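You operate a simulated robot arm through the tools that you are given. There is no shell and no other tool. Be economical: measure what you need, move in short steps, check, and stop when the job is done.

Carry out the task below with a simulated two-armed robot. There is one attempt and no reset: what you move stays moved.

JOB
Put the green pin on the bare end. Take the paper weight and put it on the check shelf. Put the vent filter with the latest date from the carton bench on the wooden table plate. Fetch the bundle from the bare end and set it on the steel table plate. Take the green bearing and leave it on the steel table plate. Pull the filter drawer open. The order is free.

The check looks at the end state, three seconds after you hand in, the way a careful person would. Anything else that was tipped, shoved, dropped, spilled or broken makes it a failure.

ROBOT AND FRAMES
Two 7-joint arms with fingered hands on one trunk, on a base that drives. Base frame: it is fixed to the floor where the robot stands at the start and does not move with it; the origin is under the middle of the robot, x ahead of it, y to its left, z up. Units: mm, degrees, N and s.
The left shoulder is at the start at [46, 125, 1151], the right one opposite. With the tool pointing down near the work surface each hand reaches from about 440 to 840 mm from the robot's upright axis, wherever it stands, measured 20 degrees to its own side. Places, roughly: bare end [-1300, -1600, 900]; bundle [-1250, -1250, 1000]; check shelf [500, 400, 300]; filter drawer [4000, -800, 200]; green bearing (8x8x6 cm) [-1100, -2800, 900]; green pin (3x3x13 cm) [500, -200, 900]; paper weight (8x8x8 cm) [400, 0, 900]; steel table plate [400, -1700, 800]; vent filter [-1000, -750, 1000]; wooden table plate [-1300, -2900, 800]. Payload 4 kg a hand.
The TCP of each hand is the grasp point between the finger pads, 29 mm short of the fingertips. In the tool frame z runs along the fingers and y along their closing line. The gripper opens to 100 mm. The gripper's body begins 34 mm behind the TCP. The gripper is a hand of 5 fingers: y runs from the thumb to the fingers, the wrist lies at [-15, -105, -177] in the tool frame, and closing takes about 1.5 s.
Orientation is told as [roll, pitch, yaw] about the base's x, y, z axes, in that order, counted from this pose: with the fingers straight down and the wrist toward the robot, the tool's x, y and z point along [0, 1, 0], [1, 0, 0] and [0, 0, -1] of the base frame.

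CONTROLS
- The arms move only by the tool servo_tool. It takes "left_commands", "right_commands" or both (then of equal length, played together; a hand with none holds still); each is a list of rows, each an object of numbers (a shift or turn left out is 0, a gripper value left out holds the last): "rx", "ry", "rz": the turn, a rotation vector about the base's x, y, z in degrees; "tx", "ty", "tz": the shift along the base's x, y, z in mm; "fingers": the finger opening in mm, from 0 to 100. In form: [{"rx": .., "ry": .., "rz": .., "tx": .., "ty": .., "tz": .., "fingers": ..}, ...]. A call has 1 to 12 rows; each row shifts and turns the commanded pose from where the row before left it. Rows are played at 5 a second. More than 50 mm and 8.6 degrees between two rows, or a gripper value outside its range, and nothing of the call is played. A pose out of reach is approached as far as the arm can. The call stops where the force on the tool passes 40 N (or 10 N more than at its start, if that is more) or the arm is blocked; 0.2 s more then pass. The fingers move at their own pace (about 45 mm/s each) and stop on an object; they squeeze with about 29 N. The grip force told is the motor's: it shows also when the fingers shut on nothing. Time passes only in rows, and 0.2 s behind the last, so rows that do not move let the fingers close. The reply holds the time, the measured pose of the TCP, the force on the tool along the base axes, the opening and the grip force, in the units named above and with some noise, with the torque about the TCP (base axes, N m) and any sound that the robot's microphone picked up.
- Cameras (640 x 400 px; columns grow to the right, rows downward): "scene" is now at [148.1, -18.3, 1286]; the picture's right is [-0.19, -0.98, 0.00], its down [-0.50, 0.10, -0.86] and it looks along [0.84, -0.17, -0.51] (base axes); focal length 214 px, centre (320, 200). "left" rides on the left gripper at [-66, -86, -121] in its tool frame; the picture's right is [-0.76, -0.31, 0.58], its down [0.59, -0.70, 0.40] and it looks along [0.28, 0.64, 0.71] (tool axes); focal length 247 px, centre (320, 200). "right" rides on the right gripper at [66, -86, -121] in its tool frame; the picture's right is [-0.76, 0.31, -0.58], its down [-0.59, -0.70, 0.40] and it looks along [-0.28, 0.64, 0.71] (tool axes); focal length 247 px, centre (320, 200). There is no depth. A picture from a camera that has moved, and an enlarged one, comes with that camera's place and axes in the base frame and with its lens.
- get_image(camera): a new picture of that camera. It takes no simulated time.
- raise_lower(by): slides the trunk up (or, below 0, down) by that many mm; the arms and the scene camera ride with it, the base frame stays. It gives what a move gives, with no picture.
- steer(legs): drives the robot by 1 to 6 legs, each [ahead, turn to the left] in mm and degrees, along the robot's own axes; the way and the turn of a leg run together, so that a leg with both is an arc; at most 1500 mm and 180 degrees a leg. The arms and the cameras ride along, it lands a little off, and it stops where it bumps. It gives what a move gives.
- preshape(shape, hand): the hand has 5 fingers and takes this shape, open, in about a second: jaw (thumb against the fingers, like two jaws); tri (thumb and two fingers); tip (a fingertip pinch); poke (one finger out to press); point (the index stretched); flat (the hand flat); cup (the hand cupped); fist (a fist). The gripper value then closes the fingers along that shape, each until it touches; the sizes above hold for jaw. It gives what a move gives, with no picture.
- pan_tilt(pan, tilt): turns the head with the scene camera to pan (to the left, within 80 degrees either way) and tilt (down, from -29 to 69), counted from straight ahead of the robot. It gives what a move gives.
- inspect(camera, box): a new picture of the part [left, top, right, bottom] of that camera's present view, enlarged. It takes no simulated time.
- sign_off(): hands the job in; it is judged then, once.

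Go step by step. Nothing tells you exact positions but the pictures and the camera data: compare them with the known pose of the tool, close in by small moves and look again before you grip or let go. The budget is 175 turns and 140 pictures, counting those below and the enlarged ones. Unless the task says otherwise, let go and move clear before handing in, and close with one line.

The tools are called after "Request:" by a JSON object that holds its "op" and its "data". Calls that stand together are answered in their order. servo_tool: Moves the arms, as the interface text tells. Its arguments: {"type":"object","properties":{"left_commands":{"type":"array","items":{"type":"object","properties":{"rx":{"type":"number"},"ry":{"type":"number"},"rz":{"type":"number"},"tx":{"type":"number"},"ty":{"type":"number"},"tz":{"type":"number"},"fingers":{"type":"number"}}}},"right_commands":{"type":"array","items":{"type":"object","properties":{"rx":{"type":"number"},"ry":{"type":"number"},"rz":{"type":"number"},"tx":{"type":"number"},"ty":{"type":"number"},"tz":{"type":"number"},"fingers":{"type":"number"}}}}},"required":[]} The other tools are called the same way: raise_lower (by) slides the trunk up or down; preshape (shape, hand) gives the hand a shape; steer (legs) drives the base; pan_tilt (pan, tilt) turns the head that bears the scene camera; get_image (camera) takes a picture; inspect (camera, box) takes an enlarged picture of a part of a camera's view; sign_off () hands the job in.

At the start:

```text
clock: 0.0
left_position: [573.1, 113.1, 1136.2]
left_tool_rot: [0.0, 0.1, 0.0]
left_force: [0.4, 0.2, -0.1]
left_torque: [-0.03, 0.01, -0.03]
left_opening: 99.7
left_gripper_force: 0.0
left_shape: jaw
right_position: [443.8, -279.6, 1197.8]
right_tool_rot: [0.0, 0.1, 0.1]
right_force: [-0.3, -0.7, 0.1]
right_torque: [0.01, 0.05, 0.0]
right_opening: 99.9
right_gripper_force: 0.1
right_shape: jaw
trunk travel left (down, up): [-350.0, 397.0]
robot x, y, heading: [3.0, 0.2, 0.1]
head pan, tilt: [-11.1, 30.6]
```

scene: 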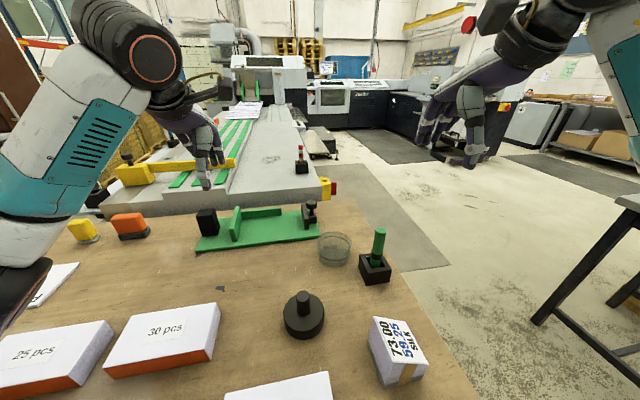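
right: 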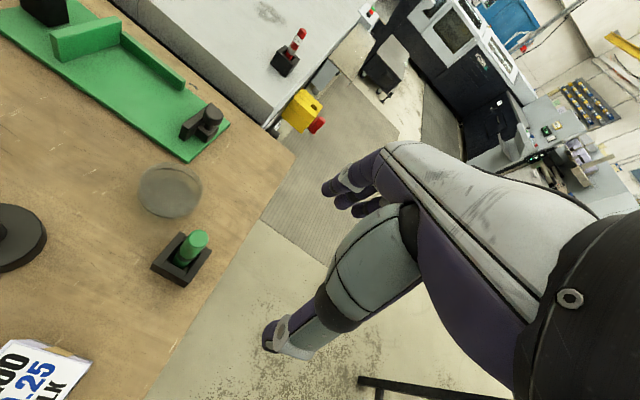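
left: 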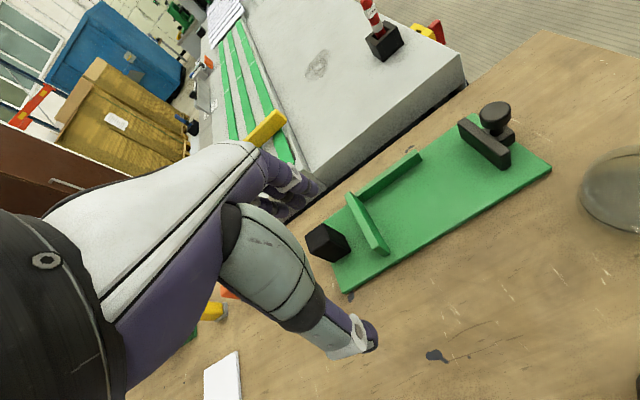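

I see the bench ahead with the green pin in a black block, a black knobbed paper weight, and cartons. I'll look around with the head first to find the check shelf and the other stations.

Request:
{"op": "pan_tilt", "data": {"pan": 50, "tilt": 50}}

Request:
{"op": "get_image", "data": {"camera": "scene"}}

Request:
{"op": "pan_tilt", "data": {"pan": -75, "tilt": 15}}

Request:
{"op": "get_image", "data": {"camera": "scene"}}

Request:
{"op": "pan_tilt", "data": {"pan": -5, "tilt": 60}}

Request:
{"op": "get_image", "data": {"camera": "scene"}}

```text
clock: 1.3
left_position: [573.3, 114.3, 1136.1]
left_tool_rot: [-0.1, 0.1, 0.1]
left_force: [0.5, 0.3, 0.1]
left_torque: [0.0, 0.0, -0.02]
left_opening: 99.8
left_gripper_force: 0.1
left_shape: jaw
right_position: [444.9, -279.1, 1197.4]
right_tool_rot: [0.0, 0.1, 0.0]
right_force: [1.1, -0.3, -0.5]
right_torque: [0.02, 0.02, 0.02]
right_opening: 99.9
right_gripper_force: 0.1
right_shape: jaw
trunk travel left (down, up): [-350.0, 397.0]
robot x, y, heading: [5.9, -2.5, 0.1]
head pan, tilt: [50.0, 50.0]
```

```text
136 pictures are left
camera scene: at [109.1, 58.1, 1257.5], right [0.77, -0.64, 0.0], down [-0.49, -0.59, -0.64], along [0.41, 0.49, -0.77], focal length 214 px, centre (320, 200)
```

scene: 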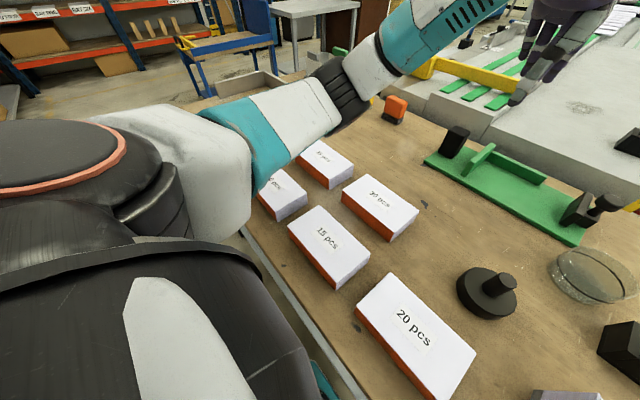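

```text
clock: 3.4
left_position: [574.4, 112.9, 1136.2]
left_tool_rot: [0.0, 0.0, 0.0]
left_force: [-0.1, 1.3, 0.1]
left_torque: [0.02, -0.01, 0.0]
left_opening: 100.0
left_gripper_force: 0.0
left_shape: jaw
right_position: [444.3, -279.2, 1196.6]
right_tool_rot: [0.0, 0.1, -0.1]
right_force: [0.0, 1.6, 0.2]
right_torque: [-0.04, -0.01, 0.03]
right_opening: 99.8
right_gripper_force: 0.0
right_shape: jaw
trunk travel left (down, up): [-350.0, 397.0]
robot x, y, heading: [2.0, -0.7, 0.1]
head pan, tilt: [-75.0, 15.0]
```

```text
135 pictures are left
camera scene: at [83.8, -91.1, 1311.2], right [-0.97, -0.26, 0.0], down [-0.07, 0.25, -0.97], along [0.25, -0.93, -0.26], focal length 214 px, centre (320, 200)
```

scene: 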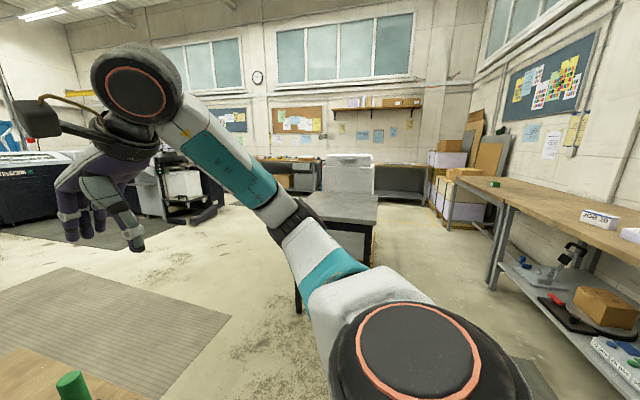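

```text
clock: 4.8
left_position: [573.8, 112.5, 1135.6]
left_tool_rot: [0.0, 0.1, 0.0]
left_force: [0.0, -0.4, 0.4]
left_torque: [0.04, -0.02, -0.01]
left_opening: 99.7
left_gripper_force: 0.0
left_shape: jaw
right_position: [443.4, -278.3, 1198.2]
right_tool_rot: [0.0, 0.0, 0.1]
right_force: [0.8, -0.3, 0.1]
right_torque: [0.0, -0.02, 0.05]
right_opening: 99.8
right_gripper_force: 0.0
right_shape: jaw
trunk travel left (down, up): [-350.0, 397.0]
robot x, y, heading: [-0.7, -2.2, 0.0]
head pan, tilt: [-5.0, 60.0]
```

```text
134 pictures are left
camera scene: at [126.0, -6.7, 1244.9], right [-0.09, -1.0, 0.0], down [-0.86, 0.08, -0.5], along [0.5, -0.04, -0.87], focal length 214 px, centre (320, 200)
```

scene: 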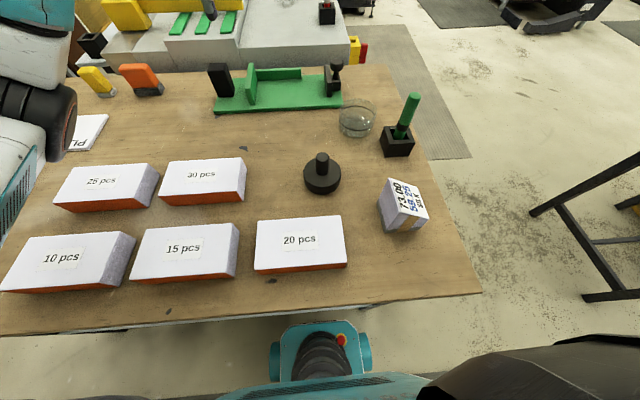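

The paper weight is at about [385,-25] and the pin at about [530,-250]. Before grasping, I'll turn in place to survey what's behind me.

Request:
{"op": "steer", "data": {"legs": [[0, -100]]}}

Request:
{"op": "pan_tilt", "data": {"pan": 0, "tilt": 20}}

Request:
{"op": "get_image", "data": {"camera": "scene"}}

Request:
{"op": "pan_tilt", "data": {"pan": -60, "tilt": 20}}

Request:
{"op": "get_image", "data": {"camera": "scene"}}

```text
clock: 9.4
left_position: [14.6, -585.2, 1136.7]
left_tool_rot: [0.1, 0.0, -99.7]
left_force: [-0.1, -0.2, 0.3]
left_torque: [0.0, -0.02, 0.02]
left_opening: 99.4
left_gripper_force: 0.0
left_shape: jaw
right_position: [-351.4, -391.5, 1196.9]
right_tool_rot: [0.1, 0.1, -99.7]
right_force: [-0.1, 0.0, 0.1]
right_torque: [0.01, -0.02, 0.01]
right_opening: 99.5
right_gripper_force: 0.1
right_shape: jaw
trunk travel left (down, up): [-350.0, 397.0]
robot x, y, heading: [0.6, -2.2, -99.7]
head pan, tilt: [-5.0, 60.0]
```

```text
clock: 10.4
left_position: [15.1, -583.8, 1137.0]
left_tool_rot: [0.0, -0.1, -99.9]
left_force: [-0.1, -0.2, 0.3]
left_torque: [0.0, 0.03, -0.01]
left_opening: 99.8
left_gripper_force: 0.0
left_shape: jaw
right_position: [-350.5, -390.1, 1196.9]
right_tool_rot: [0.0, -0.1, -99.8]
right_force: [-0.2, 0.2, -0.1]
right_torque: [-0.02, 0.0, 0.01]
right_opening: 99.8
right_gripper_force: 0.0
right_shape: jaw
trunk travel left (down, up): [-350.0, 397.0]
robot x, y, heading: [3.0, 0.2, -100.0]
head pan, tilt: [0.0, 20.0]
```

```text
133 pictures are left
camera scene: at [-23.2, -149.3, 1303.0], right [-0.99, 0.17, 0.0], down [0.06, 0.34, -0.94], along [-0.16, -0.93, -0.34], focal length 214 px, centre (320, 200)
```

scene: 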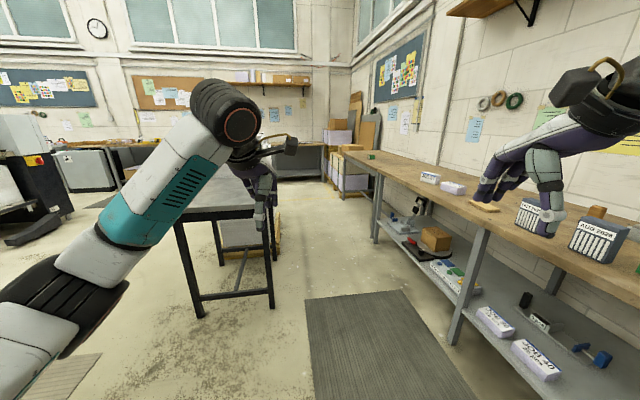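

```text
clock: 11.7
left_position: [15.8, -584.0, 1136.7]
left_tool_rot: [0.0, 0.0, -99.8]
left_force: [-1.0, 0.0, -0.6]
left_torque: [0.03, -0.04, 0.0]
left_opening: 99.8
left_gripper_force: 0.1
left_shape: jaw
right_position: [-350.3, -391.4, 1196.8]
right_tool_rot: [0.0, 0.0, -99.8]
right_force: [-0.3, 0.5, 0.2]
right_torque: [0.01, 0.02, 0.02]
right_opening: 99.8
right_gripper_force: 0.0
right_shape: jaw
trunk travel left (down, up): [-350.0, 397.0]
robot x, y, heading: [-0.2, 3.5, -99.8]
head pan, tilt: [-60.0, 20.0]
```

```text
132 pictures are left
camera scene: at [-94.7, -89.8, 1303.1], right [-0.35, 0.94, 0.0], down [0.32, 0.12, -0.94], along [-0.88, -0.33, -0.34], focal length 214 px, centre (320, 200)
```

scene: 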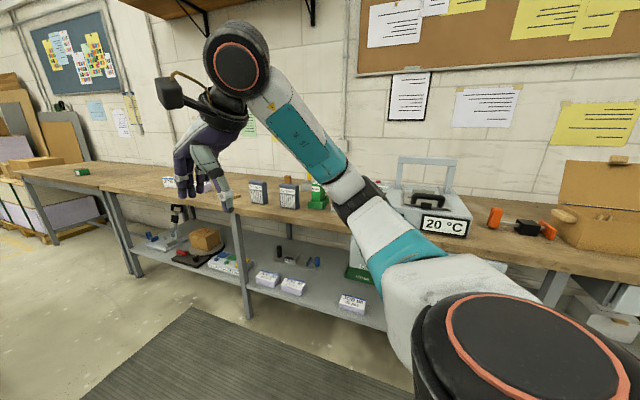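

A long bench runs along x≈-1000 to -1300, with dated filters standing on it. I'll zoom in on it.

Request:
{"op": "inspect", "data": {"camera": "scene", "box": [0, 140, 340, 320]}}

Request:
{"op": "inspect", "data": {"camera": "scene", "box": [140, 160, 340, 280]}}

```text
1.88 times, centred on (170, 230) of scene
camera zoom: at [-94.7, -89.8, 1303.1], right [-0.35, 0.94, 0.0], down [0.32, 0.12, -0.94], along [-0.88, -0.33, -0.34], focal length 404 px, centre (602, 144)
```

zoom: 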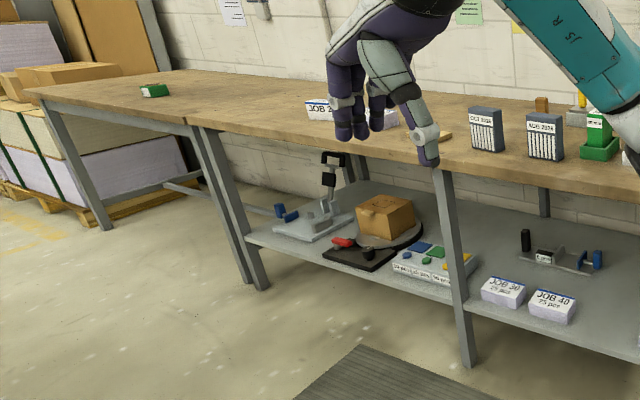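

```text
3.20 times, centred on (240, 220) of scene
camera zoom: at [-94.7, -89.8, 1303.1], right [-0.35, 0.94, 0.0], down [0.32, 0.12, -0.94], along [-0.88, -0.33, -0.34], focal length 686 px, centre (576, 136)
```

zoom: 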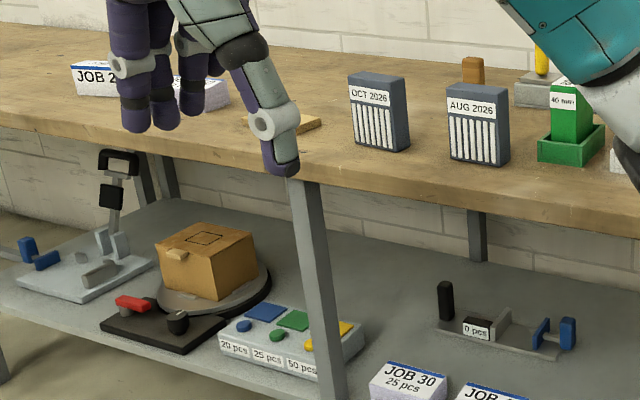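

Filters read OCT 2026 and AUG 2026 (maybe more are hidden); I'll check again up close. Next I turn back, back off, and look under the first bench for the check shelf.

Request:
{"op": "steer", "data": {"legs": [[0, 100], [-350, 0]]}}

Request:
{"op": "pan_tilt", "data": {"pan": 30, "tilt": 50}}

Request:
{"op": "get_image", "data": {"camera": "scene"}}

Request:
{"op": "pan_tilt", "data": {"pan": 0, "tilt": 25}}

Request:
{"op": "get_image", "data": {"camera": "scene"}}

```text
clock: 18.2
left_position: [226.1, 112.5, 1137.3]
left_tool_rot: [0.0, 0.0, -0.1]
left_force: [-0.1, -0.2, -0.2]
left_torque: [0.01, -0.02, -0.01]
left_opening: 99.6
left_gripper_force: 0.0
left_shape: jaw
right_position: [95.0, -279.5, 1197.7]
right_tool_rot: [0.0, 0.0, 0.0]
right_force: [-0.4, 0.6, 0.0]
right_torque: [-0.02, 0.0, -0.04]
right_opening: 99.9
right_gripper_force: 0.1
right_shape: jaw
trunk travel left (down, up): [-350.0, 397.0]
robot x, y, heading: [-346.9, 3.2, 0.1]
head pan, tilt: [-60.0, 20.0]
```

```text
clock: 19.9
left_position: [225.7, 112.5, 1137.6]
left_tool_rot: [0.0, 0.0, -0.1]
left_force: [0.4, 0.0, 0.6]
left_torque: [0.04, 0.03, 0.02]
left_opening: 99.8
left_gripper_force: 0.0
left_shape: jaw
right_position: [97.1, -280.8, 1198.0]
right_tool_rot: [-0.1, 0.0, -0.1]
right_force: [0.1, -0.6, 0.2]
right_torque: [0.02, -0.02, -0.02]
right_opening: 99.6
right_gripper_force: 0.1
right_shape: jaw
trunk travel left (down, up): [-350.0, 397.0]
robot x, y, heading: [-349.7, 1.3, 0.1]
head pan, tilt: [30.0, 50.0]
```

```text
129 pictures are left
camera scene: at [-222.3, 38.3, 1257.5], right [0.5, -0.87, 0.0], down [-0.66, -0.38, -0.64], along [0.56, 0.32, -0.77], focal length 214 px, centre (320, 200)
```

scene: 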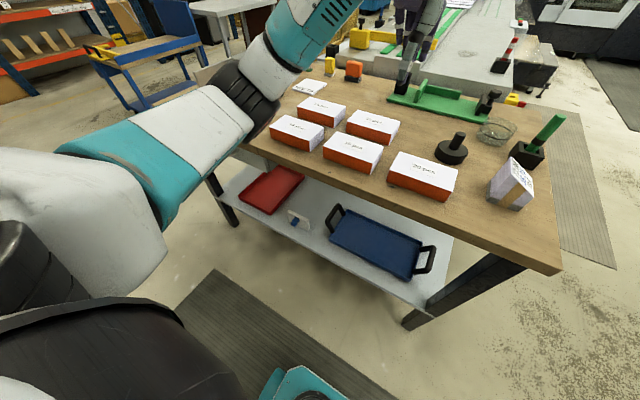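

```text
clock: 20.8
left_position: [225.8, 110.5, 1136.7]
left_tool_rot: [0.0, 0.0, 0.0]
left_force: [0.0, 0.0, -0.6]
left_torque: [0.0, 0.02, 0.0]
left_opening: 99.8
left_gripper_force: 0.0
left_shape: jaw
right_position: [95.5, -280.3, 1197.4]
right_tool_rot: [0.0, 0.0, 0.0]
right_force: [0.6, 0.7, 0.2]
right_torque: [-0.02, 0.0, 0.0]
right_opening: 99.8
right_gripper_force: 0.1
right_shape: jaw
trunk travel left (down, up): [-350.0, 397.0]
robot x, y, heading: [-348.4, -0.0, -0.0]
head pan, tilt: [0.0, 25.0]
```

```text
128 pictures are left
camera scene: at [-196.5, 0.1, 1294.9], right [0.0, -1.0, 0.0], down [-0.42, 0.0, -0.91], along [0.91, 0.0, -0.42], focal length 214 px, centre (320, 200)
```

scene: 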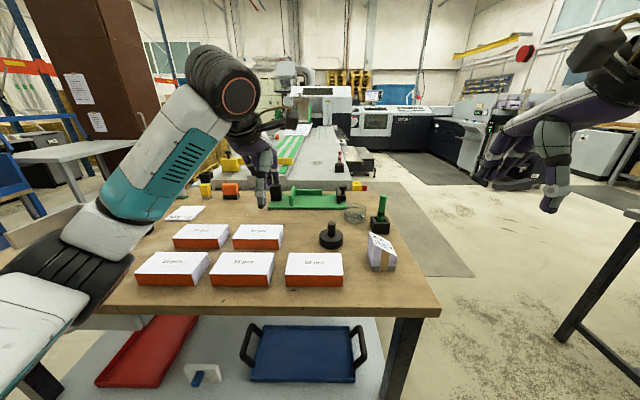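

The bench's lower shelf holds a red tray, a small sign and a blue tray. I'll lower the trunk to see it better and read the sign.

Request:
{"op": "raise_lower", "data": {"by": -350}}

Request:
{"op": "pan_tilt", "data": {"pan": 15, "tilt": 40}}

Request:
{"op": "get_image", "data": {"camera": "scene"}}

```text
clock: 23.0
left_position: [229.9, 113.3, 903.7]
left_tool_rot: [-0.8, -1.8, 0.1]
left_force: [5.0, 0.8, 26.1]
left_torque: [0.84, -1.96, -0.23]
left_opening: 99.8
left_gripper_force: 0.1
left_shape: jaw
right_position: [98.7, -279.7, 951.9]
right_tool_rot: [0.0, 0.6, -0.2]
right_force: [0.0, 0.5, 0.2]
right_torque: [0.0, -0.03, -0.01]
right_opening: 99.4
right_gripper_force: 0.0
right_shape: jaw
trunk travel left (down, up): [-108.0, 639.0]
robot x, y, heading: [-349.2, 2.3, 0.1]
head pan, tilt: [0.0, 25.0]
stopped: the force on the tool passed its limit (the readings are from after the stop); the commanded pose is now the measured one
```

```text
clock: 23.8
left_position: [230.8, 113.7, 901.3]
left_tool_rot: [-0.7, -1.4, 0.2]
left_force: [8.0, -0.3, 33.5]
left_torque: [1.08, -2.42, -0.34]
left_opening: 99.9
left_gripper_force: 0.2
left_shape: jaw
right_position: [98.2, -280.7, 951.5]
right_tool_rot: [-0.1, 0.6, -0.1]
right_force: [-0.2, -0.5, 0.2]
right_torque: [0.0, 0.03, 0.0]
right_opening: 100.0
right_gripper_force: 0.0
right_shape: jaw
trunk travel left (down, up): [-108.0, 639.0]
robot x, y, heading: [-346.3, -1.9, 0.0]
head pan, tilt: [15.0, 40.0]
```

```text
127 pictures are left
camera scene: at [-123.8, 21.5, 1020.9], right [0.26, -0.97, 0.0], down [-0.62, -0.17, -0.77], along [0.74, 0.2, -0.64], focal length 214 px, centre (320, 200)
```

scene: 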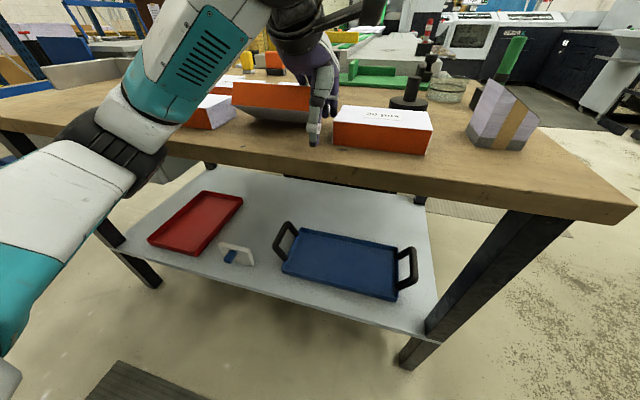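

Lowering the trunk brought the left hand down onto a carton. I'll raise the trunk straight back up and check what happened.

Request:
{"op": "raise_lower", "data": {"by": 242}}

Request:
{"op": "get_image", "data": {"camera": "scene"}}

Request:
{"op": "get_image", "data": {"camera": "left"}}

```text
clock: 26.3
left_position: [231.0, 112.6, 1139.1]
left_tool_rot: [-0.5, -0.8, 0.0]
left_force: [1.3, -0.3, -0.1]
left_torque: [-0.02, 0.04, 0.0]
left_opening: 99.9
left_gripper_force: 0.1
left_shape: jaw
right_position: [99.7, -279.1, 1193.8]
right_tool_rot: [0.1, 0.9, -0.1]
right_force: [-0.7, 0.7, 0.4]
right_torque: [0.01, 0.01, -0.01]
right_opening: 99.6
right_gripper_force: 0.0
right_shape: jaw
trunk travel left (down, up): [-350.0, 397.0]
robot x, y, heading: [-342.8, 2.6, 0.2]
head pan, tilt: [15.0, 40.0]
```

```text
126 pictures are left
camera scene: at [-206.3, 21.9, 1271.4], right [0.26, -0.97, 0.0], down [-0.62, -0.17, -0.77], along [0.74, 0.2, -0.64], focal length 214 px, centre (320, 200)
```

scene: 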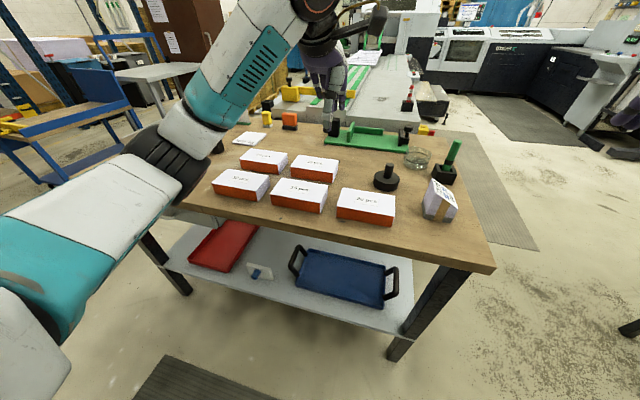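

```text
125 pictures are left
camera left: at [143.0, 48.0, 1260.7], right [-0.3, -0.76, -0.57], down [-0.7, 0.59, -0.41], along [0.65, 0.28, -0.71], focal length 247 px, centre (320, 200)
```

left: 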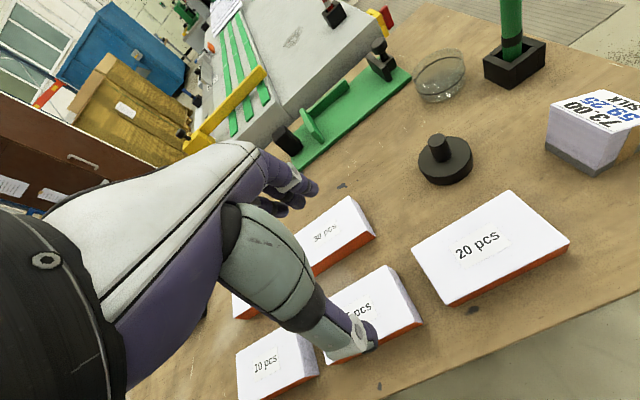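

The cartons look settled back in place. The check shelf is this bench's whole lower shelf (z≈300, y −210…980), with free space between the blue tray handle and the sign at about [290,390]. Next I'll drive in to pick up the paper weight with the left hand, and from now on I'll keep the hands off the bench whenever the trunk goes down.

Request:
{"op": "steer", "data": {"legs": [[210, 0]]}}

Request:
{"op": "servo_tool", "data": {"left_commands": [{"tx": -20, "ty": -45}, {"tx": -20, "ty": -45}, {"tx": 0, "ty": -45, "tz": -30}]}}

Request:
{"op": "pan_tilt", "data": {"pan": 0, "tilt": 60}}

Request:
{"op": "get_image", "data": {"camera": "scene"}}

Request:
{"op": "get_image", "data": {"camera": "left"}}

```text
clock: 27.9
left_position: [441.3, 114.9, 1139.0]
left_tool_rot: [-0.5, -0.7, 0.2]
left_force: [0.6, -1.0, -0.5]
left_torque: [0.0, 0.02, 0.02]
left_opening: 100.0
left_gripper_force: 0.1
left_shape: jaw
right_position: [311.4, -278.0, 1192.3]
right_tool_rot: [0.0, 0.7, 0.0]
right_force: [0.8, 0.4, -0.1]
right_torque: [-0.03, 0.0, -0.01]
right_opening: 99.6
right_gripper_force: 0.0
right_shape: jaw
trunk travel left (down, up): [-350.0, 397.0]
robot x, y, heading: [-136.1, 1.9, 0.2]
head pan, tilt: [15.0, 40.0]
```

```text
refused: row 3 steps farther than a row can; nothing moved
```

```text
clock: 28.8
left_position: [441.3, 115.6, 1140.3]
left_tool_rot: [-0.5, -0.8, 0.2]
left_force: [-0.8, -0.5, -0.1]
left_torque: [0.0, -0.01, 0.0]
left_opening: 100.1
left_gripper_force: 0.1
left_shape: jaw
right_position: [310.5, -277.9, 1194.0]
right_tool_rot: [0.0, 0.7, 0.0]
right_force: [0.2, 0.0, -0.1]
right_torque: [0.0, 0.02, -0.01]
right_opening: 100.1
right_gripper_force: 0.2
right_shape: jaw
trunk travel left (down, up): [-350.0, 397.0]
robot x, y, heading: [-134.3, -1.4, 0.3]
head pan, tilt: [0.0, 60.0]
```

```text
124 pictures are left
camera scene: at [-11.4, 0.9, 1244.8], right [0.0, -1.0, 0.0], down [-0.87, 0.0, -0.5], along [0.5, 0.0, -0.87], focal length 214 px, centre (320, 200)
```

scene: 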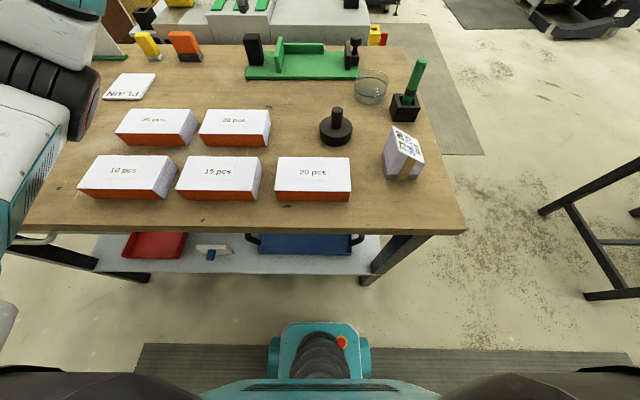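

```text
123 pictures are left
camera left: at [353.0, 49.8, 1261.4], right [-0.3, -0.76, -0.57], down [-0.7, 0.58, -0.41], along [0.65, 0.28, -0.71], focal length 247 px, centre (320, 200)
```

left: 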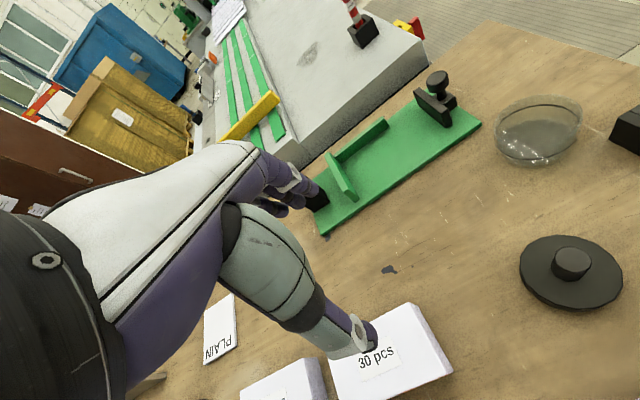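

The paper weight's knob is at about [394,−35] by both cameras. I'll move the left hand above it.

Request:
{"op": "servo_tool", "data": {"left_commands": [{"tx": -12, "ty": -40}, {"tx": -12, "ty": -40}, {"tx": -12, "ty": -40}, {"tx": -11, "ty": -30}, {"tz": -45}, {"tz": -45}, {"tz": -45}, {"tz": -20}]}}

Request:
{"op": "get_image", "data": {"camera": "left"}}

Request:
{"op": "get_image", "data": {"camera": "scene"}}

```text
clock: 30.6
left_position: [392.5, -34.6, 985.0]
left_tool_rot: [-0.5, -0.9, 0.2]
left_force: [0.1, 0.5, -1.2]
left_torque: [-0.03, -0.02, 0.04]
left_opening: 100.2
left_gripper_force: 0.1
left_shape: jaw
right_position: [310.7, -278.7, 1193.3]
right_tool_rot: [0.1, 0.8, 0.0]
right_force: [-0.6, 0.0, 0.7]
right_torque: [-0.06, -0.04, 0.03]
right_opening: 99.8
right_gripper_force: 0.2
right_shape: jaw
trunk travel left (down, up): [-350.0, 397.0]
robot x, y, heading: [-140.6, 1.3, 0.2]
head pan, tilt: [0.0, 60.0]
```

```text
122 pictures are left
camera left: at [305.2, -99.0, 1105.9], right [-0.3, -0.76, -0.57], down [-0.7, 0.58, -0.41], along [0.65, 0.28, -0.71], focal length 247 px, centre (320, 200)
```

left: 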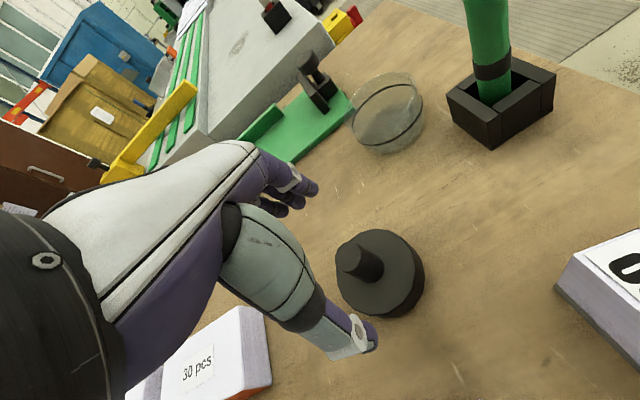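

```text
121 pictures are left
camera scene: at [-11.5, 0.8, 1244.8], right [0.0, -1.0, 0.0], down [-0.87, 0.0, -0.5], along [0.5, 0.0, -0.87], focal length 214 px, centre (320, 200)
```

scene: 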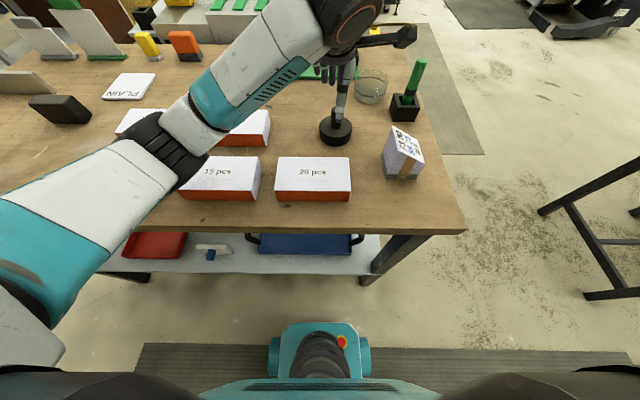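

The knob sits at [394,−38]. Descending to grip it.

Request:
{"op": "servo_tool", "data": {"left_commands": [{"tx": 2, "ty": -3, "tz": -40}, {"tz": -33}, {"fingers": 0}, {}, {}, {}, {}, {}, {}]}}

Request:
{"op": "get_image", "data": {"camera": "left"}}

```text
clock: 32.6
left_position: [395.1, -37.7, 911.2]
left_tool_rot: [-0.4, -0.8, 0.2]
left_force: [-0.9, -1.4, -0.4]
left_torque: [0.0, -0.04, 0.03]
left_opening: 71.4
left_gripper_force: 28.7
left_shape: jaw
right_position: [311.2, -278.3, 1191.8]
right_tool_rot: [-0.1, 0.7, 0.0]
right_force: [0.5, 0.8, 0.2]
right_torque: [0.04, 0.01, -0.01]
right_opening: 99.8
right_gripper_force: 0.2
right_shape: jaw
trunk travel left (down, up): [-350.0, 397.0]
robot x, y, heading: [-139.7, -0.8, 0.0]
head pan, tilt: [0.0, 60.0]
```

```text
120 pictures are left
camera left: at [307.1, -102.9, 1033.1], right [-0.3, -0.76, -0.58], down [-0.7, 0.58, -0.41], along [0.65, 0.28, -0.71], focal length 247 px, centre (320, 200)
```

left: 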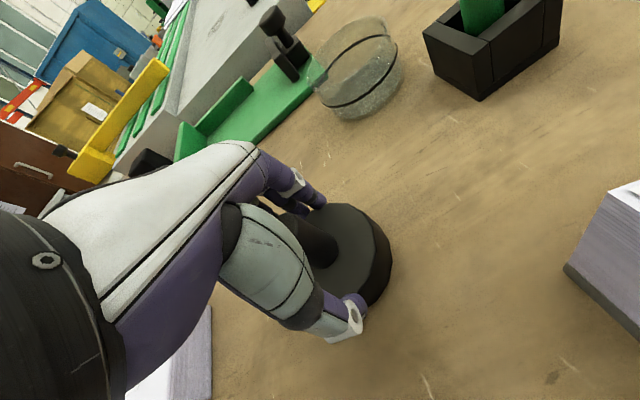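

The fingers stopped at 71 mm, apparently on the disc's rim. I'll let them settle and try a short lift.

Request:
{"op": "servo_tool", "data": {"left_commands": [{"fingers": 0}, {}, {}, {}]}}

Request:
{"op": "servo_tool", "data": {"left_commands": [{"tz": 20}, {"tz": 20}, {}]}}

Request:
{"op": "get_image", "data": {"camera": "left"}}

```text
clock: 33.6
left_position: [394.1, -37.7, 911.5]
left_tool_rot: [-0.5, -0.8, 0.3]
left_force: [-1.1, 1.3, 0.2]
left_torque: [0.03, -0.03, 0.01]
left_opening: 71.1
left_gripper_force: 29.0
left_shape: jaw
right_position: [311.0, -277.7, 1193.7]
right_tool_rot: [0.0, 0.7, 0.0]
right_force: [0.0, -0.8, 0.2]
right_torque: [0.01, -0.01, 0.02]
right_opening: 99.9
right_gripper_force: 0.1
right_shape: jaw
trunk travel left (down, up): [-350.0, 397.0]
robot x, y, heading: [-135.3, 0.2, 0.2]
head pan, tilt: [0.0, 60.0]
```

```text
clock: 34.4
left_position: [396.2, -37.7, 952.6]
left_tool_rot: [-0.5, -0.9, 0.0]
left_force: [0.6, -1.0, 0.2]
left_torque: [-0.02, 0.02, -0.02]
left_opening: 51.8
left_gripper_force: 29.2
left_shape: jaw
right_position: [310.6, -278.7, 1193.2]
right_tool_rot: [0.0, 0.7, -0.1]
right_force: [-0.6, 0.3, -0.1]
right_torque: [0.04, -0.02, 0.01]
right_opening: 99.8
right_gripper_force: 0.1
right_shape: jaw
trunk travel left (down, up): [-350.0, 397.0]
robot x, y, heading: [-135.0, 0.7, 0.3]
head pan, tilt: [0.0, 60.0]
```

```text
119 pictures are left
camera left: at [307.4, -103.2, 1074.1], right [-0.3, -0.76, -0.57], down [-0.7, 0.58, -0.42], along [0.65, 0.28, -0.7], focal length 247 px, centre (320, 200)
```

left: 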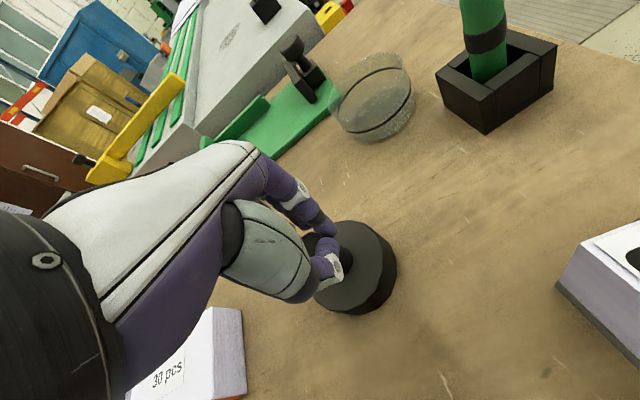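

The fingers slipped off the rim and the weight stayed put. I'll reopen and grip the knob itself, higher up.

Request:
{"op": "servo_tool", "data": {"left_commands": [{"fingers": 70, "tz": 10}, {}, {}, {"tz": -18}, {"tz": -17}, {"fingers": 0}, {}, {}, {}, {}, {}]}}

Request:
{"op": "get_image", "data": {"camera": "left"}}

```text
clock: 36.8
left_position: [400.6, -36.4, 937.0]
left_tool_rot: [-0.3, -2.2, 0.2]
left_force: [0.7, -1.0, -0.1]
left_torque: [-0.01, -0.03, -0.07]
left_opening: 5.9
left_gripper_force: 28.6
left_shape: jaw
right_position: [310.6, -278.0, 1195.1]
right_tool_rot: [0.0, 0.7, 0.0]
right_force: [0.5, -0.2, 0.7]
right_torque: [0.05, -0.02, -0.01]
right_opening: 99.9
right_gripper_force: 0.0
right_shape: jaw
trunk travel left (down, up): [-350.0, 397.0]
robot x, y, heading: [-137.8, 1.0, 0.3]
head pan, tilt: [0.0, 60.0]
```

```text
118 pictures are left
camera left: at [310.5, -102.5, 1057.3], right [-0.28, -0.76, -0.58], down [-0.69, 0.58, -0.43], along [0.67, 0.28, -0.69], focal length 247 px, centre (320, 200)
```

left: 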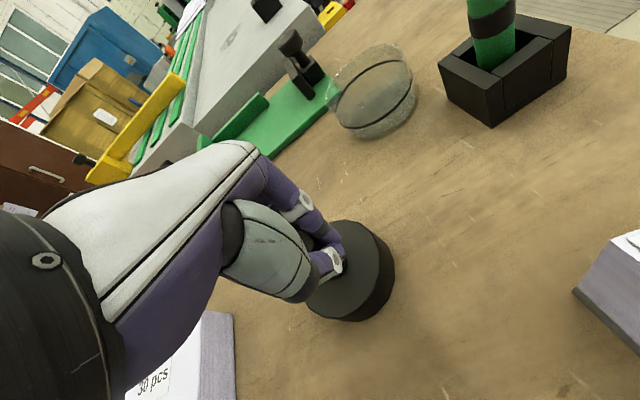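

The grip closed to 6 mm, so the knob wasn't between the fingers properly. I'll open, lift and look.

Request:
{"op": "servo_tool", "data": {"left_commands": [{"fingers": 100}, {}, {}, {"tz": 40}, {"tz": 40}, {"tz": 20}]}}

Request:
{"op": "get_image", "data": {"camera": "left"}}

Request:
{"op": "inspect", "data": {"camera": "scene", "box": [240, 60, 440, 185]}}

```text
clock: 38.2
left_position: [393.1, -39.8, 1025.0]
left_tool_rot: [-0.4, -0.6, 0.0]
left_force: [-0.4, 0.1, 0.7]
left_torque: [0.03, 0.02, 0.0]
left_opening: 99.6
left_gripper_force: 0.2
left_shape: jaw
right_position: [311.9, -279.5, 1191.4]
right_tool_rot: [0.1, 0.8, -0.1]
right_force: [0.1, -1.2, 0.1]
right_torque: [0.03, 0.03, 0.02]
right_opening: 99.7
right_gripper_force: 0.0
right_shape: jaw
trunk travel left (down, up): [-350.0, 397.0]
robot x, y, heading: [-140.9, 2.6, 0.0]
head pan, tilt: [0.0, 60.0]
```

```text
117 pictures are left
camera left: at [307.3, -105.0, 1146.7], right [-0.3, -0.76, -0.58], down [-0.7, 0.58, -0.41], along [0.65, 0.28, -0.71], focal length 247 px, centre (320, 200)
```

left: 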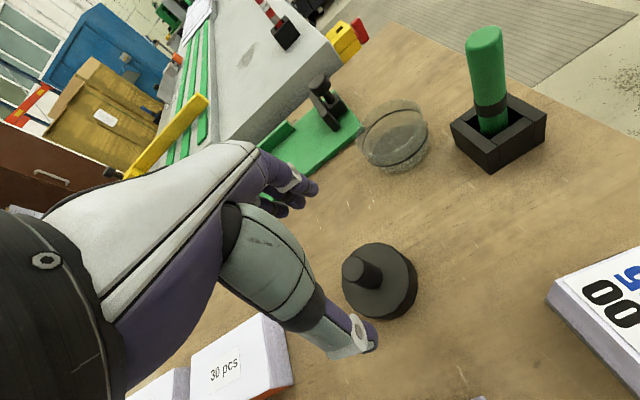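

```text
3.20 times, centred on (340, 122) of scene
camera zoom: at [-11.2, -0.9, 1244.3], right [0.0, -1.0, 0.0], down [-0.87, 0.0, -0.5], along [0.5, 0.0, -0.87], focal length 686 px, centre (256, 448)
```

zoom: 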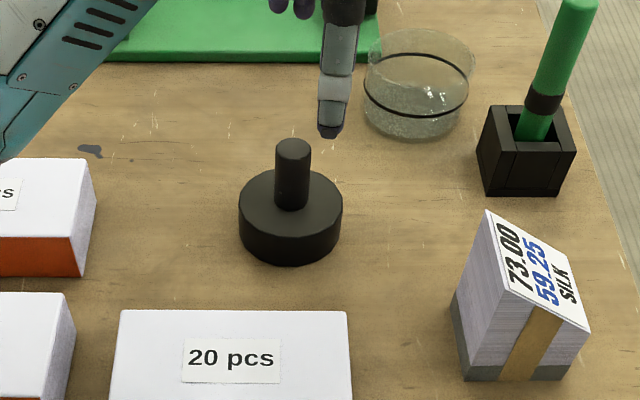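

The weight shifted about 12 mm forward; the knob is now near [405,−33], with the disc top at ≈885 and the knob top at ≈932. I'll hover at z 955, where the knob top should appear at pixel (329,251) if centred.

Request:
{"op": "servo_tool", "data": {"left_commands": [{"tx": 12, "ty": 6, "tz": -35}, {"tz": -35}, {}]}}

Request:
{"op": "inspect", "data": {"camera": "left", "box": [220, 150, 460, 300]}}

```text
clock: 39.0
left_position: [409.0, -31.6, 957.1]
left_tool_rot: [-0.5, -1.0, 0.2]
left_force: [0.1, 0.0, -0.8]
left_torque: [-0.01, 0.03, 0.01]
left_opening: 100.1
left_gripper_force: 0.1
left_shape: jaw
right_position: [311.2, -278.0, 1193.3]
right_tool_rot: [0.0, 0.7, 0.1]
right_force: [0.0, -0.1, -0.3]
right_torque: [0.04, 0.01, -0.02]
right_opening: 99.9
right_gripper_force: 0.0
right_shape: jaw
trunk travel left (down, up): [-350.0, 397.0]
robot x, y, heading: [-134.0, 1.8, 0.3]
head pan, tilt: [0.0, 60.0]
```

```text
2.67 times, centred on (340, 225) of left
camera zoom: at [319.8, -96.6, 1078.1], right [-0.3, -0.76, -0.57], down [-0.7, 0.58, -0.41], along [0.65, 0.28, -0.71], focal length 659 px, centre (267, 133)
```

zoom: 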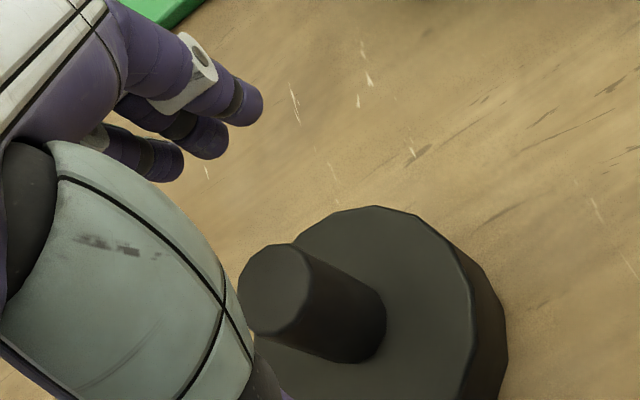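

The knob centre comes out at about [405,−22]. I'll shift 9 mm in y and re-check before gripping.

Request:
{"op": "servo_tool", "data": {"left_commands": [{"tx": -3, "ty": 9}, {}]}}

Request:
{"op": "inspect", "data": {"camera": "left", "box": [220, 150, 460, 300]}}

```text
clock: 39.6
left_position: [405.7, -22.7, 956.1]
left_tool_rot: [-0.5, -0.8, 0.2]
left_force: [0.9, 0.1, -0.4]
left_torque: [0.0, -0.02, -0.04]
left_opening: 100.0
left_gripper_force: 0.1
left_shape: jaw
right_position: [310.7, -278.2, 1192.9]
right_tool_rot: [-0.1, 0.8, 0.0]
right_force: [-0.1, -0.6, -0.3]
right_torque: [0.01, -0.01, -0.02]
right_opening: 99.9
right_gripper_force: 0.0
right_shape: jaw
trunk travel left (down, up): [-350.0, 397.0]
robot x, y, heading: [-134.3, 1.9, 0.5]
head pan, tilt: [0.0, 60.0]
```

```text
2.67 times, centred on (340, 225) of left
camera zoom: at [316.8, -87.6, 1078.3], right [-0.3, -0.76, -0.58], down [-0.7, 0.58, -0.41], along [0.65, 0.28, -0.71], focal length 659 px, centre (267, 133)
```

zoom: 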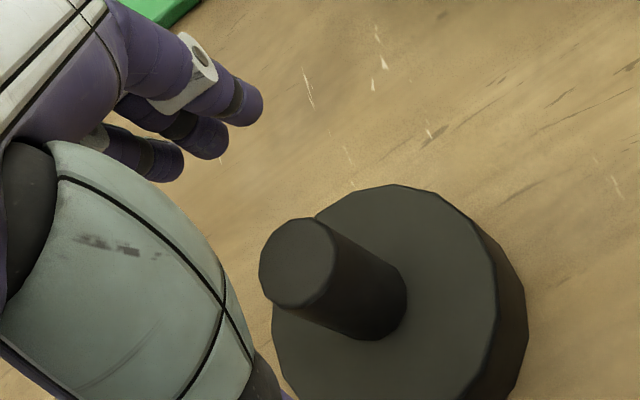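

The knob is centred under the TCP. Descending to z≈924 and closing.

Request:
{"op": "servo_tool", "data": {"left_commands": [{"tz": -32}, {"fingers": 0}, {}, {}, {}, {}, {}, {}, {}, {}]}}

Request:
{"op": "servo_tool", "data": {"left_commands": [{"tz": 25}, {"tz": 25}, {"tz": 20}, {}]}}

Request:
{"op": "get_image", "data": {"camera": "left"}}

```text
clock: 41.8
left_position: [405.0, -22.6, 924.6]
left_tool_rot: [-0.5, -0.8, 0.2]
left_force: [-1.8, -1.5, -0.1]
left_torque: [-0.01, 0.06, -0.04]
left_opening: 17.3
left_gripper_force: 29.1
left_shape: jaw
right_position: [310.3, -276.8, 1193.4]
right_tool_rot: [0.0, 0.6, 0.0]
right_force: [0.0, -0.2, 0.8]
right_torque: [0.01, 0.02, 0.04]
right_opening: 99.8
right_gripper_force: 0.0
right_shape: jaw
trunk travel left (down, up): [-350.0, 397.0]
robot x, y, heading: [-137.6, -1.5, 0.1]
head pan, tilt: [0.0, 60.0]
```

```text
clock: 42.8
left_position: [406.4, -22.9, 994.5]
left_tool_rot: [-0.5, -0.7, 0.1]
left_force: [0.1, 0.6, -8.0]
left_torque: [0.03, 0.04, 0.01]
left_opening: 16.6
left_gripper_force: 29.3
left_shape: jaw
right_position: [311.1, -276.8, 1192.9]
right_tool_rot: [0.0, 0.7, -0.1]
right_force: [0.0, 0.1, -0.5]
right_torque: [0.05, -0.03, -0.03]
right_opening: 99.7
right_gripper_force: 0.1
right_shape: jaw
trunk travel left (down, up): [-350.0, 397.0]
robot x, y, heading: [-141.4, 0.9, 0.5]
head pan, tilt: [0.0, 60.0]
```

```text
113 pictures are left
camera left: at [317.7, -87.8, 1116.2], right [-0.3, -0.76, -0.57], down [-0.7, 0.58, -0.41], along [0.65, 0.28, -0.71], focal length 247 px, centre (320, 200)
```

left: 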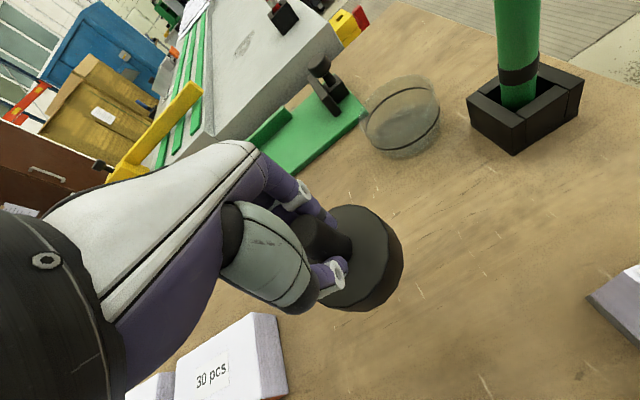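

The weight is held (8 N). I'll lift it, back away, pull the hand in clear of the bench edge, then lower the trunk.

Request:
{"op": "servo_tool", "data": {"left_commands": [{"tz": 45}, {"tz": 45}]}}

Request:
{"op": "steer", "data": {"legs": [[-285, 0]]}}

Request:
{"op": "servo_tool", "data": {"left_commands": [{"tx": -30, "ty": 30}, {"tx": -30, "ty": 30}, {"tx": -10, "ty": 40}, {"ty": 45}, {"ty": 45}]}}

Request:
{"op": "pan_tilt", "data": {"pan": 20, "tilt": 50}}

Request:
{"op": "get_image", "data": {"camera": "scene"}}

```text
clock: 43.4
left_position: [403.5, -23.8, 1084.4]
left_tool_rot: [-0.3, -0.7, 0.2]
left_force: [0.1, 0.1, -9.3]
left_torque: [0.04, 0.01, 0.03]
left_opening: 16.6
left_gripper_force: 28.9
left_shape: jaw
right_position: [311.0, -279.2, 1193.6]
right_tool_rot: [0.0, 0.7, 0.0]
right_force: [-0.1, -0.3, 0.3]
right_torque: [0.0, -0.02, 0.0]
right_opening: 99.7
right_gripper_force: 0.1
right_shape: jaw
trunk travel left (down, up): [-350.0, 397.0]
robot x, y, heading: [-136.8, -1.1, 0.3]
head pan, tilt: [0.0, 60.0]
```

```text
clock: 45.4
left_position: [118.5, -24.2, 1085.2]
left_tool_rot: [-0.5, -0.9, 0.3]
left_force: [-0.5, 0.9, -9.1]
left_torque: [-0.01, -0.02, 0.0]
left_opening: 16.7
left_gripper_force: 28.8
left_shape: jaw
right_position: [25.3, -280.0, 1194.0]
right_tool_rot: [0.0, 0.7, 0.1]
right_force: [0.3, -0.7, -0.2]
right_torque: [-0.04, -0.01, -0.01]
right_opening: 100.2
right_gripper_force: 0.0
right_shape: jaw
trunk travel left (down, up): [-350.0, 397.0]
robot x, y, heading: [-420.9, -0.7, 0.1]
head pan, tilt: [0.0, 60.0]
```

```text
clock: 46.6
left_position: [48.7, 168.1, 1082.2]
left_tool_rot: [-0.6, -0.9, 0.2]
left_force: [-0.1, 0.4, -7.6]
left_torque: [-0.04, 0.02, 0.01]
left_opening: 16.5
left_gripper_force: 29.1
left_shape: jaw
right_position: [25.5, -277.5, 1193.2]
right_tool_rot: [-0.1, 0.8, 0.1]
right_force: [0.2, 0.7, 1.0]
right_torque: [-0.05, 0.04, -0.02]
right_opening: 100.0
right_gripper_force: 0.0
right_shape: jaw
trunk travel left (down, up): [-350.0, 397.0]
robot x, y, heading: [-424.5, 1.3, 0.3]
head pan, tilt: [0.0, 60.0]
```

```text
clock: 47.4
left_position: [48.3, 167.4, 1084.2]
left_tool_rot: [-0.4, -0.7, 0.4]
left_force: [-0.6, -0.1, -8.6]
left_torque: [-0.01, 0.0, -0.02]
left_opening: 16.5
left_gripper_force: 28.6
left_shape: jaw
right_position: [25.5, -280.1, 1193.2]
right_tool_rot: [-0.1, 0.8, 0.2]
right_force: [0.2, 0.0, -0.1]
right_torque: [0.02, -0.03, 0.01]
right_opening: 99.9
right_gripper_force: 0.0
right_shape: jaw
trunk travel left (down, up): [-350.0, 397.0]
robot x, y, heading: [-426.2, -0.2, -0.1]
head pan, tilt: [20.0, 50.0]
```

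```text
112 pictures are left
camera scene: at [-291.1, 25.9, 1257.2], right [0.35, -0.94, 0.0], down [-0.72, -0.26, -0.64], along [0.6, 0.22, -0.77], focal length 214 px, centre (320, 200)
```

scene: 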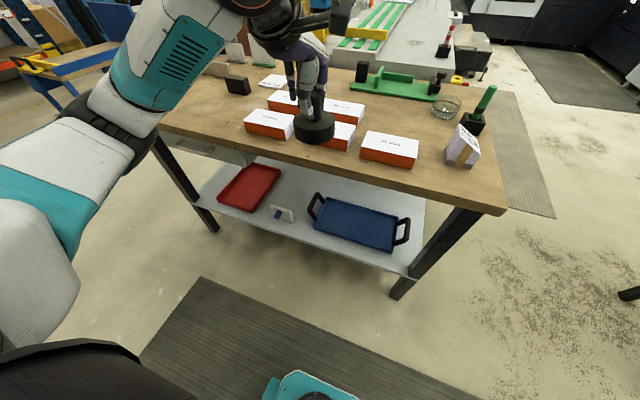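

The bench edge is at x≈148 and the weight's front at ≈90, so there is clearance. Lowering the trunk in two steps.

Request:
{"op": "raise_lower", "data": {"by": -200}}

Request:
{"op": "get_image", "data": {"camera": "scene"}}

```text
clock: 49.6
left_position: [49.5, 166.9, 886.3]
left_tool_rot: [-0.4, -0.9, 0.3]
left_force: [0.5, -0.2, -8.7]
left_torque: [0.04, 0.02, 0.05]
left_opening: 16.3
left_gripper_force: 29.1
left_shape: jaw
right_position: [25.1, -277.9, 993.1]
right_tool_rot: [0.0, 0.8, 0.2]
right_force: [-0.2, 0.4, 0.9]
right_torque: [-0.01, 0.01, -0.01]
right_opening: 100.0
right_gripper_force: 0.1
right_shape: jaw
trunk travel left (down, up): [-150.0, 597.0]
robot x, y, heading: [-427.2, -1.6, 0.2]
head pan, tilt: [20.0, 50.0]
```

```text
111 pictures are left
camera scene: at [-225.5, 26.2, 1050.6], right [0.35, -0.94, 0.0], down [-0.72, -0.27, -0.64], along [0.6, 0.22, -0.77], focal length 214 px, centre (320, 200)
```

scene: 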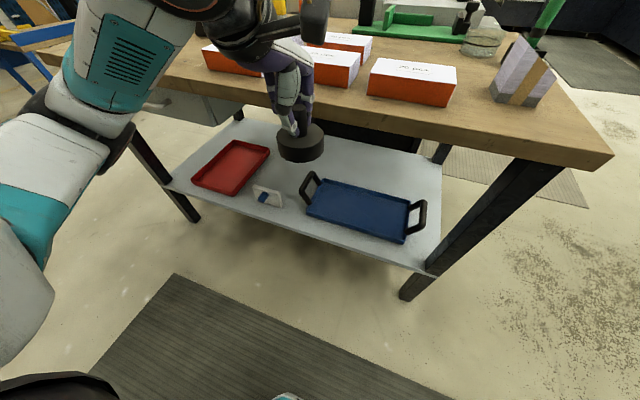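

Still clear. I'll lower the rest of the way.

Request:
{"op": "raise_lower", "data": {"by": -148}}

Request:
{"op": "get_image", "data": {"camera": "scene"}}

Request:
{"op": "get_image", "data": {"camera": "left"}}

```text
clock: 51.3
left_position: [69.9, 167.3, 697.7]
left_tool_rot: [-0.5, 5.7, 0.3]
left_force: [0.1, 0.1, -8.9]
left_torque: [0.02, -0.01, 0.03]
left_opening: 16.1
left_gripper_force: 29.0
left_shape: jaw
right_position: [25.5, -278.1, 846.2]
right_tool_rot: [0.0, 0.6, 0.1]
right_force: [0.2, 0.0, 1.0]
right_torque: [-0.03, -0.01, -0.01]
right_opening: 99.9
right_gripper_force: 0.1
right_shape: jaw
trunk travel left (down, up): [-2.0, 745.0]
robot x, y, heading: [-423.4, 0.8, 0.2]
head pan, tilt: [20.0, 50.0]
```

```text
110 pictures are left
camera scene: at [-156.3, 26.5, 892.6], right [0.35, -0.94, 0.0], down [-0.72, -0.27, -0.64], along [0.6, 0.22, -0.77], focal length 214 px, centre (320, 200)
```

scene: 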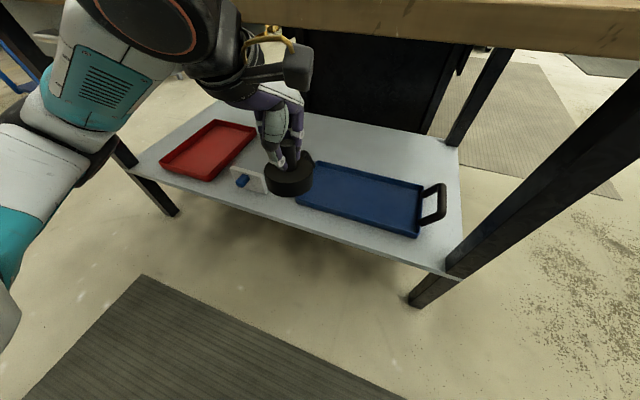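

```text
109 pictures are left
camera left: at [-3.1, 101.5, 827.5], right [-0.36, -0.76, -0.54], down [-0.74, 0.58, -0.33], along [0.57, 0.28, -0.78], focal length 247 px, centre (320, 200)
```

left: 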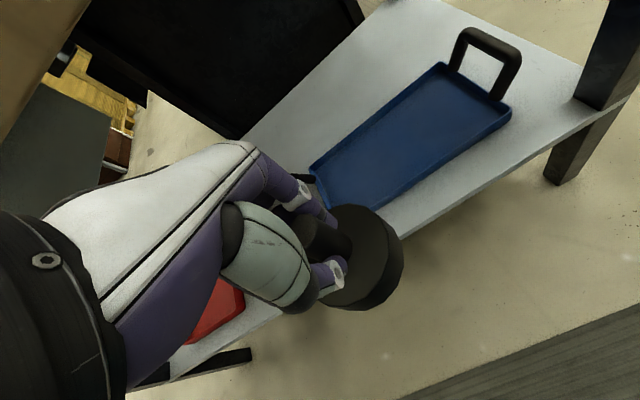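

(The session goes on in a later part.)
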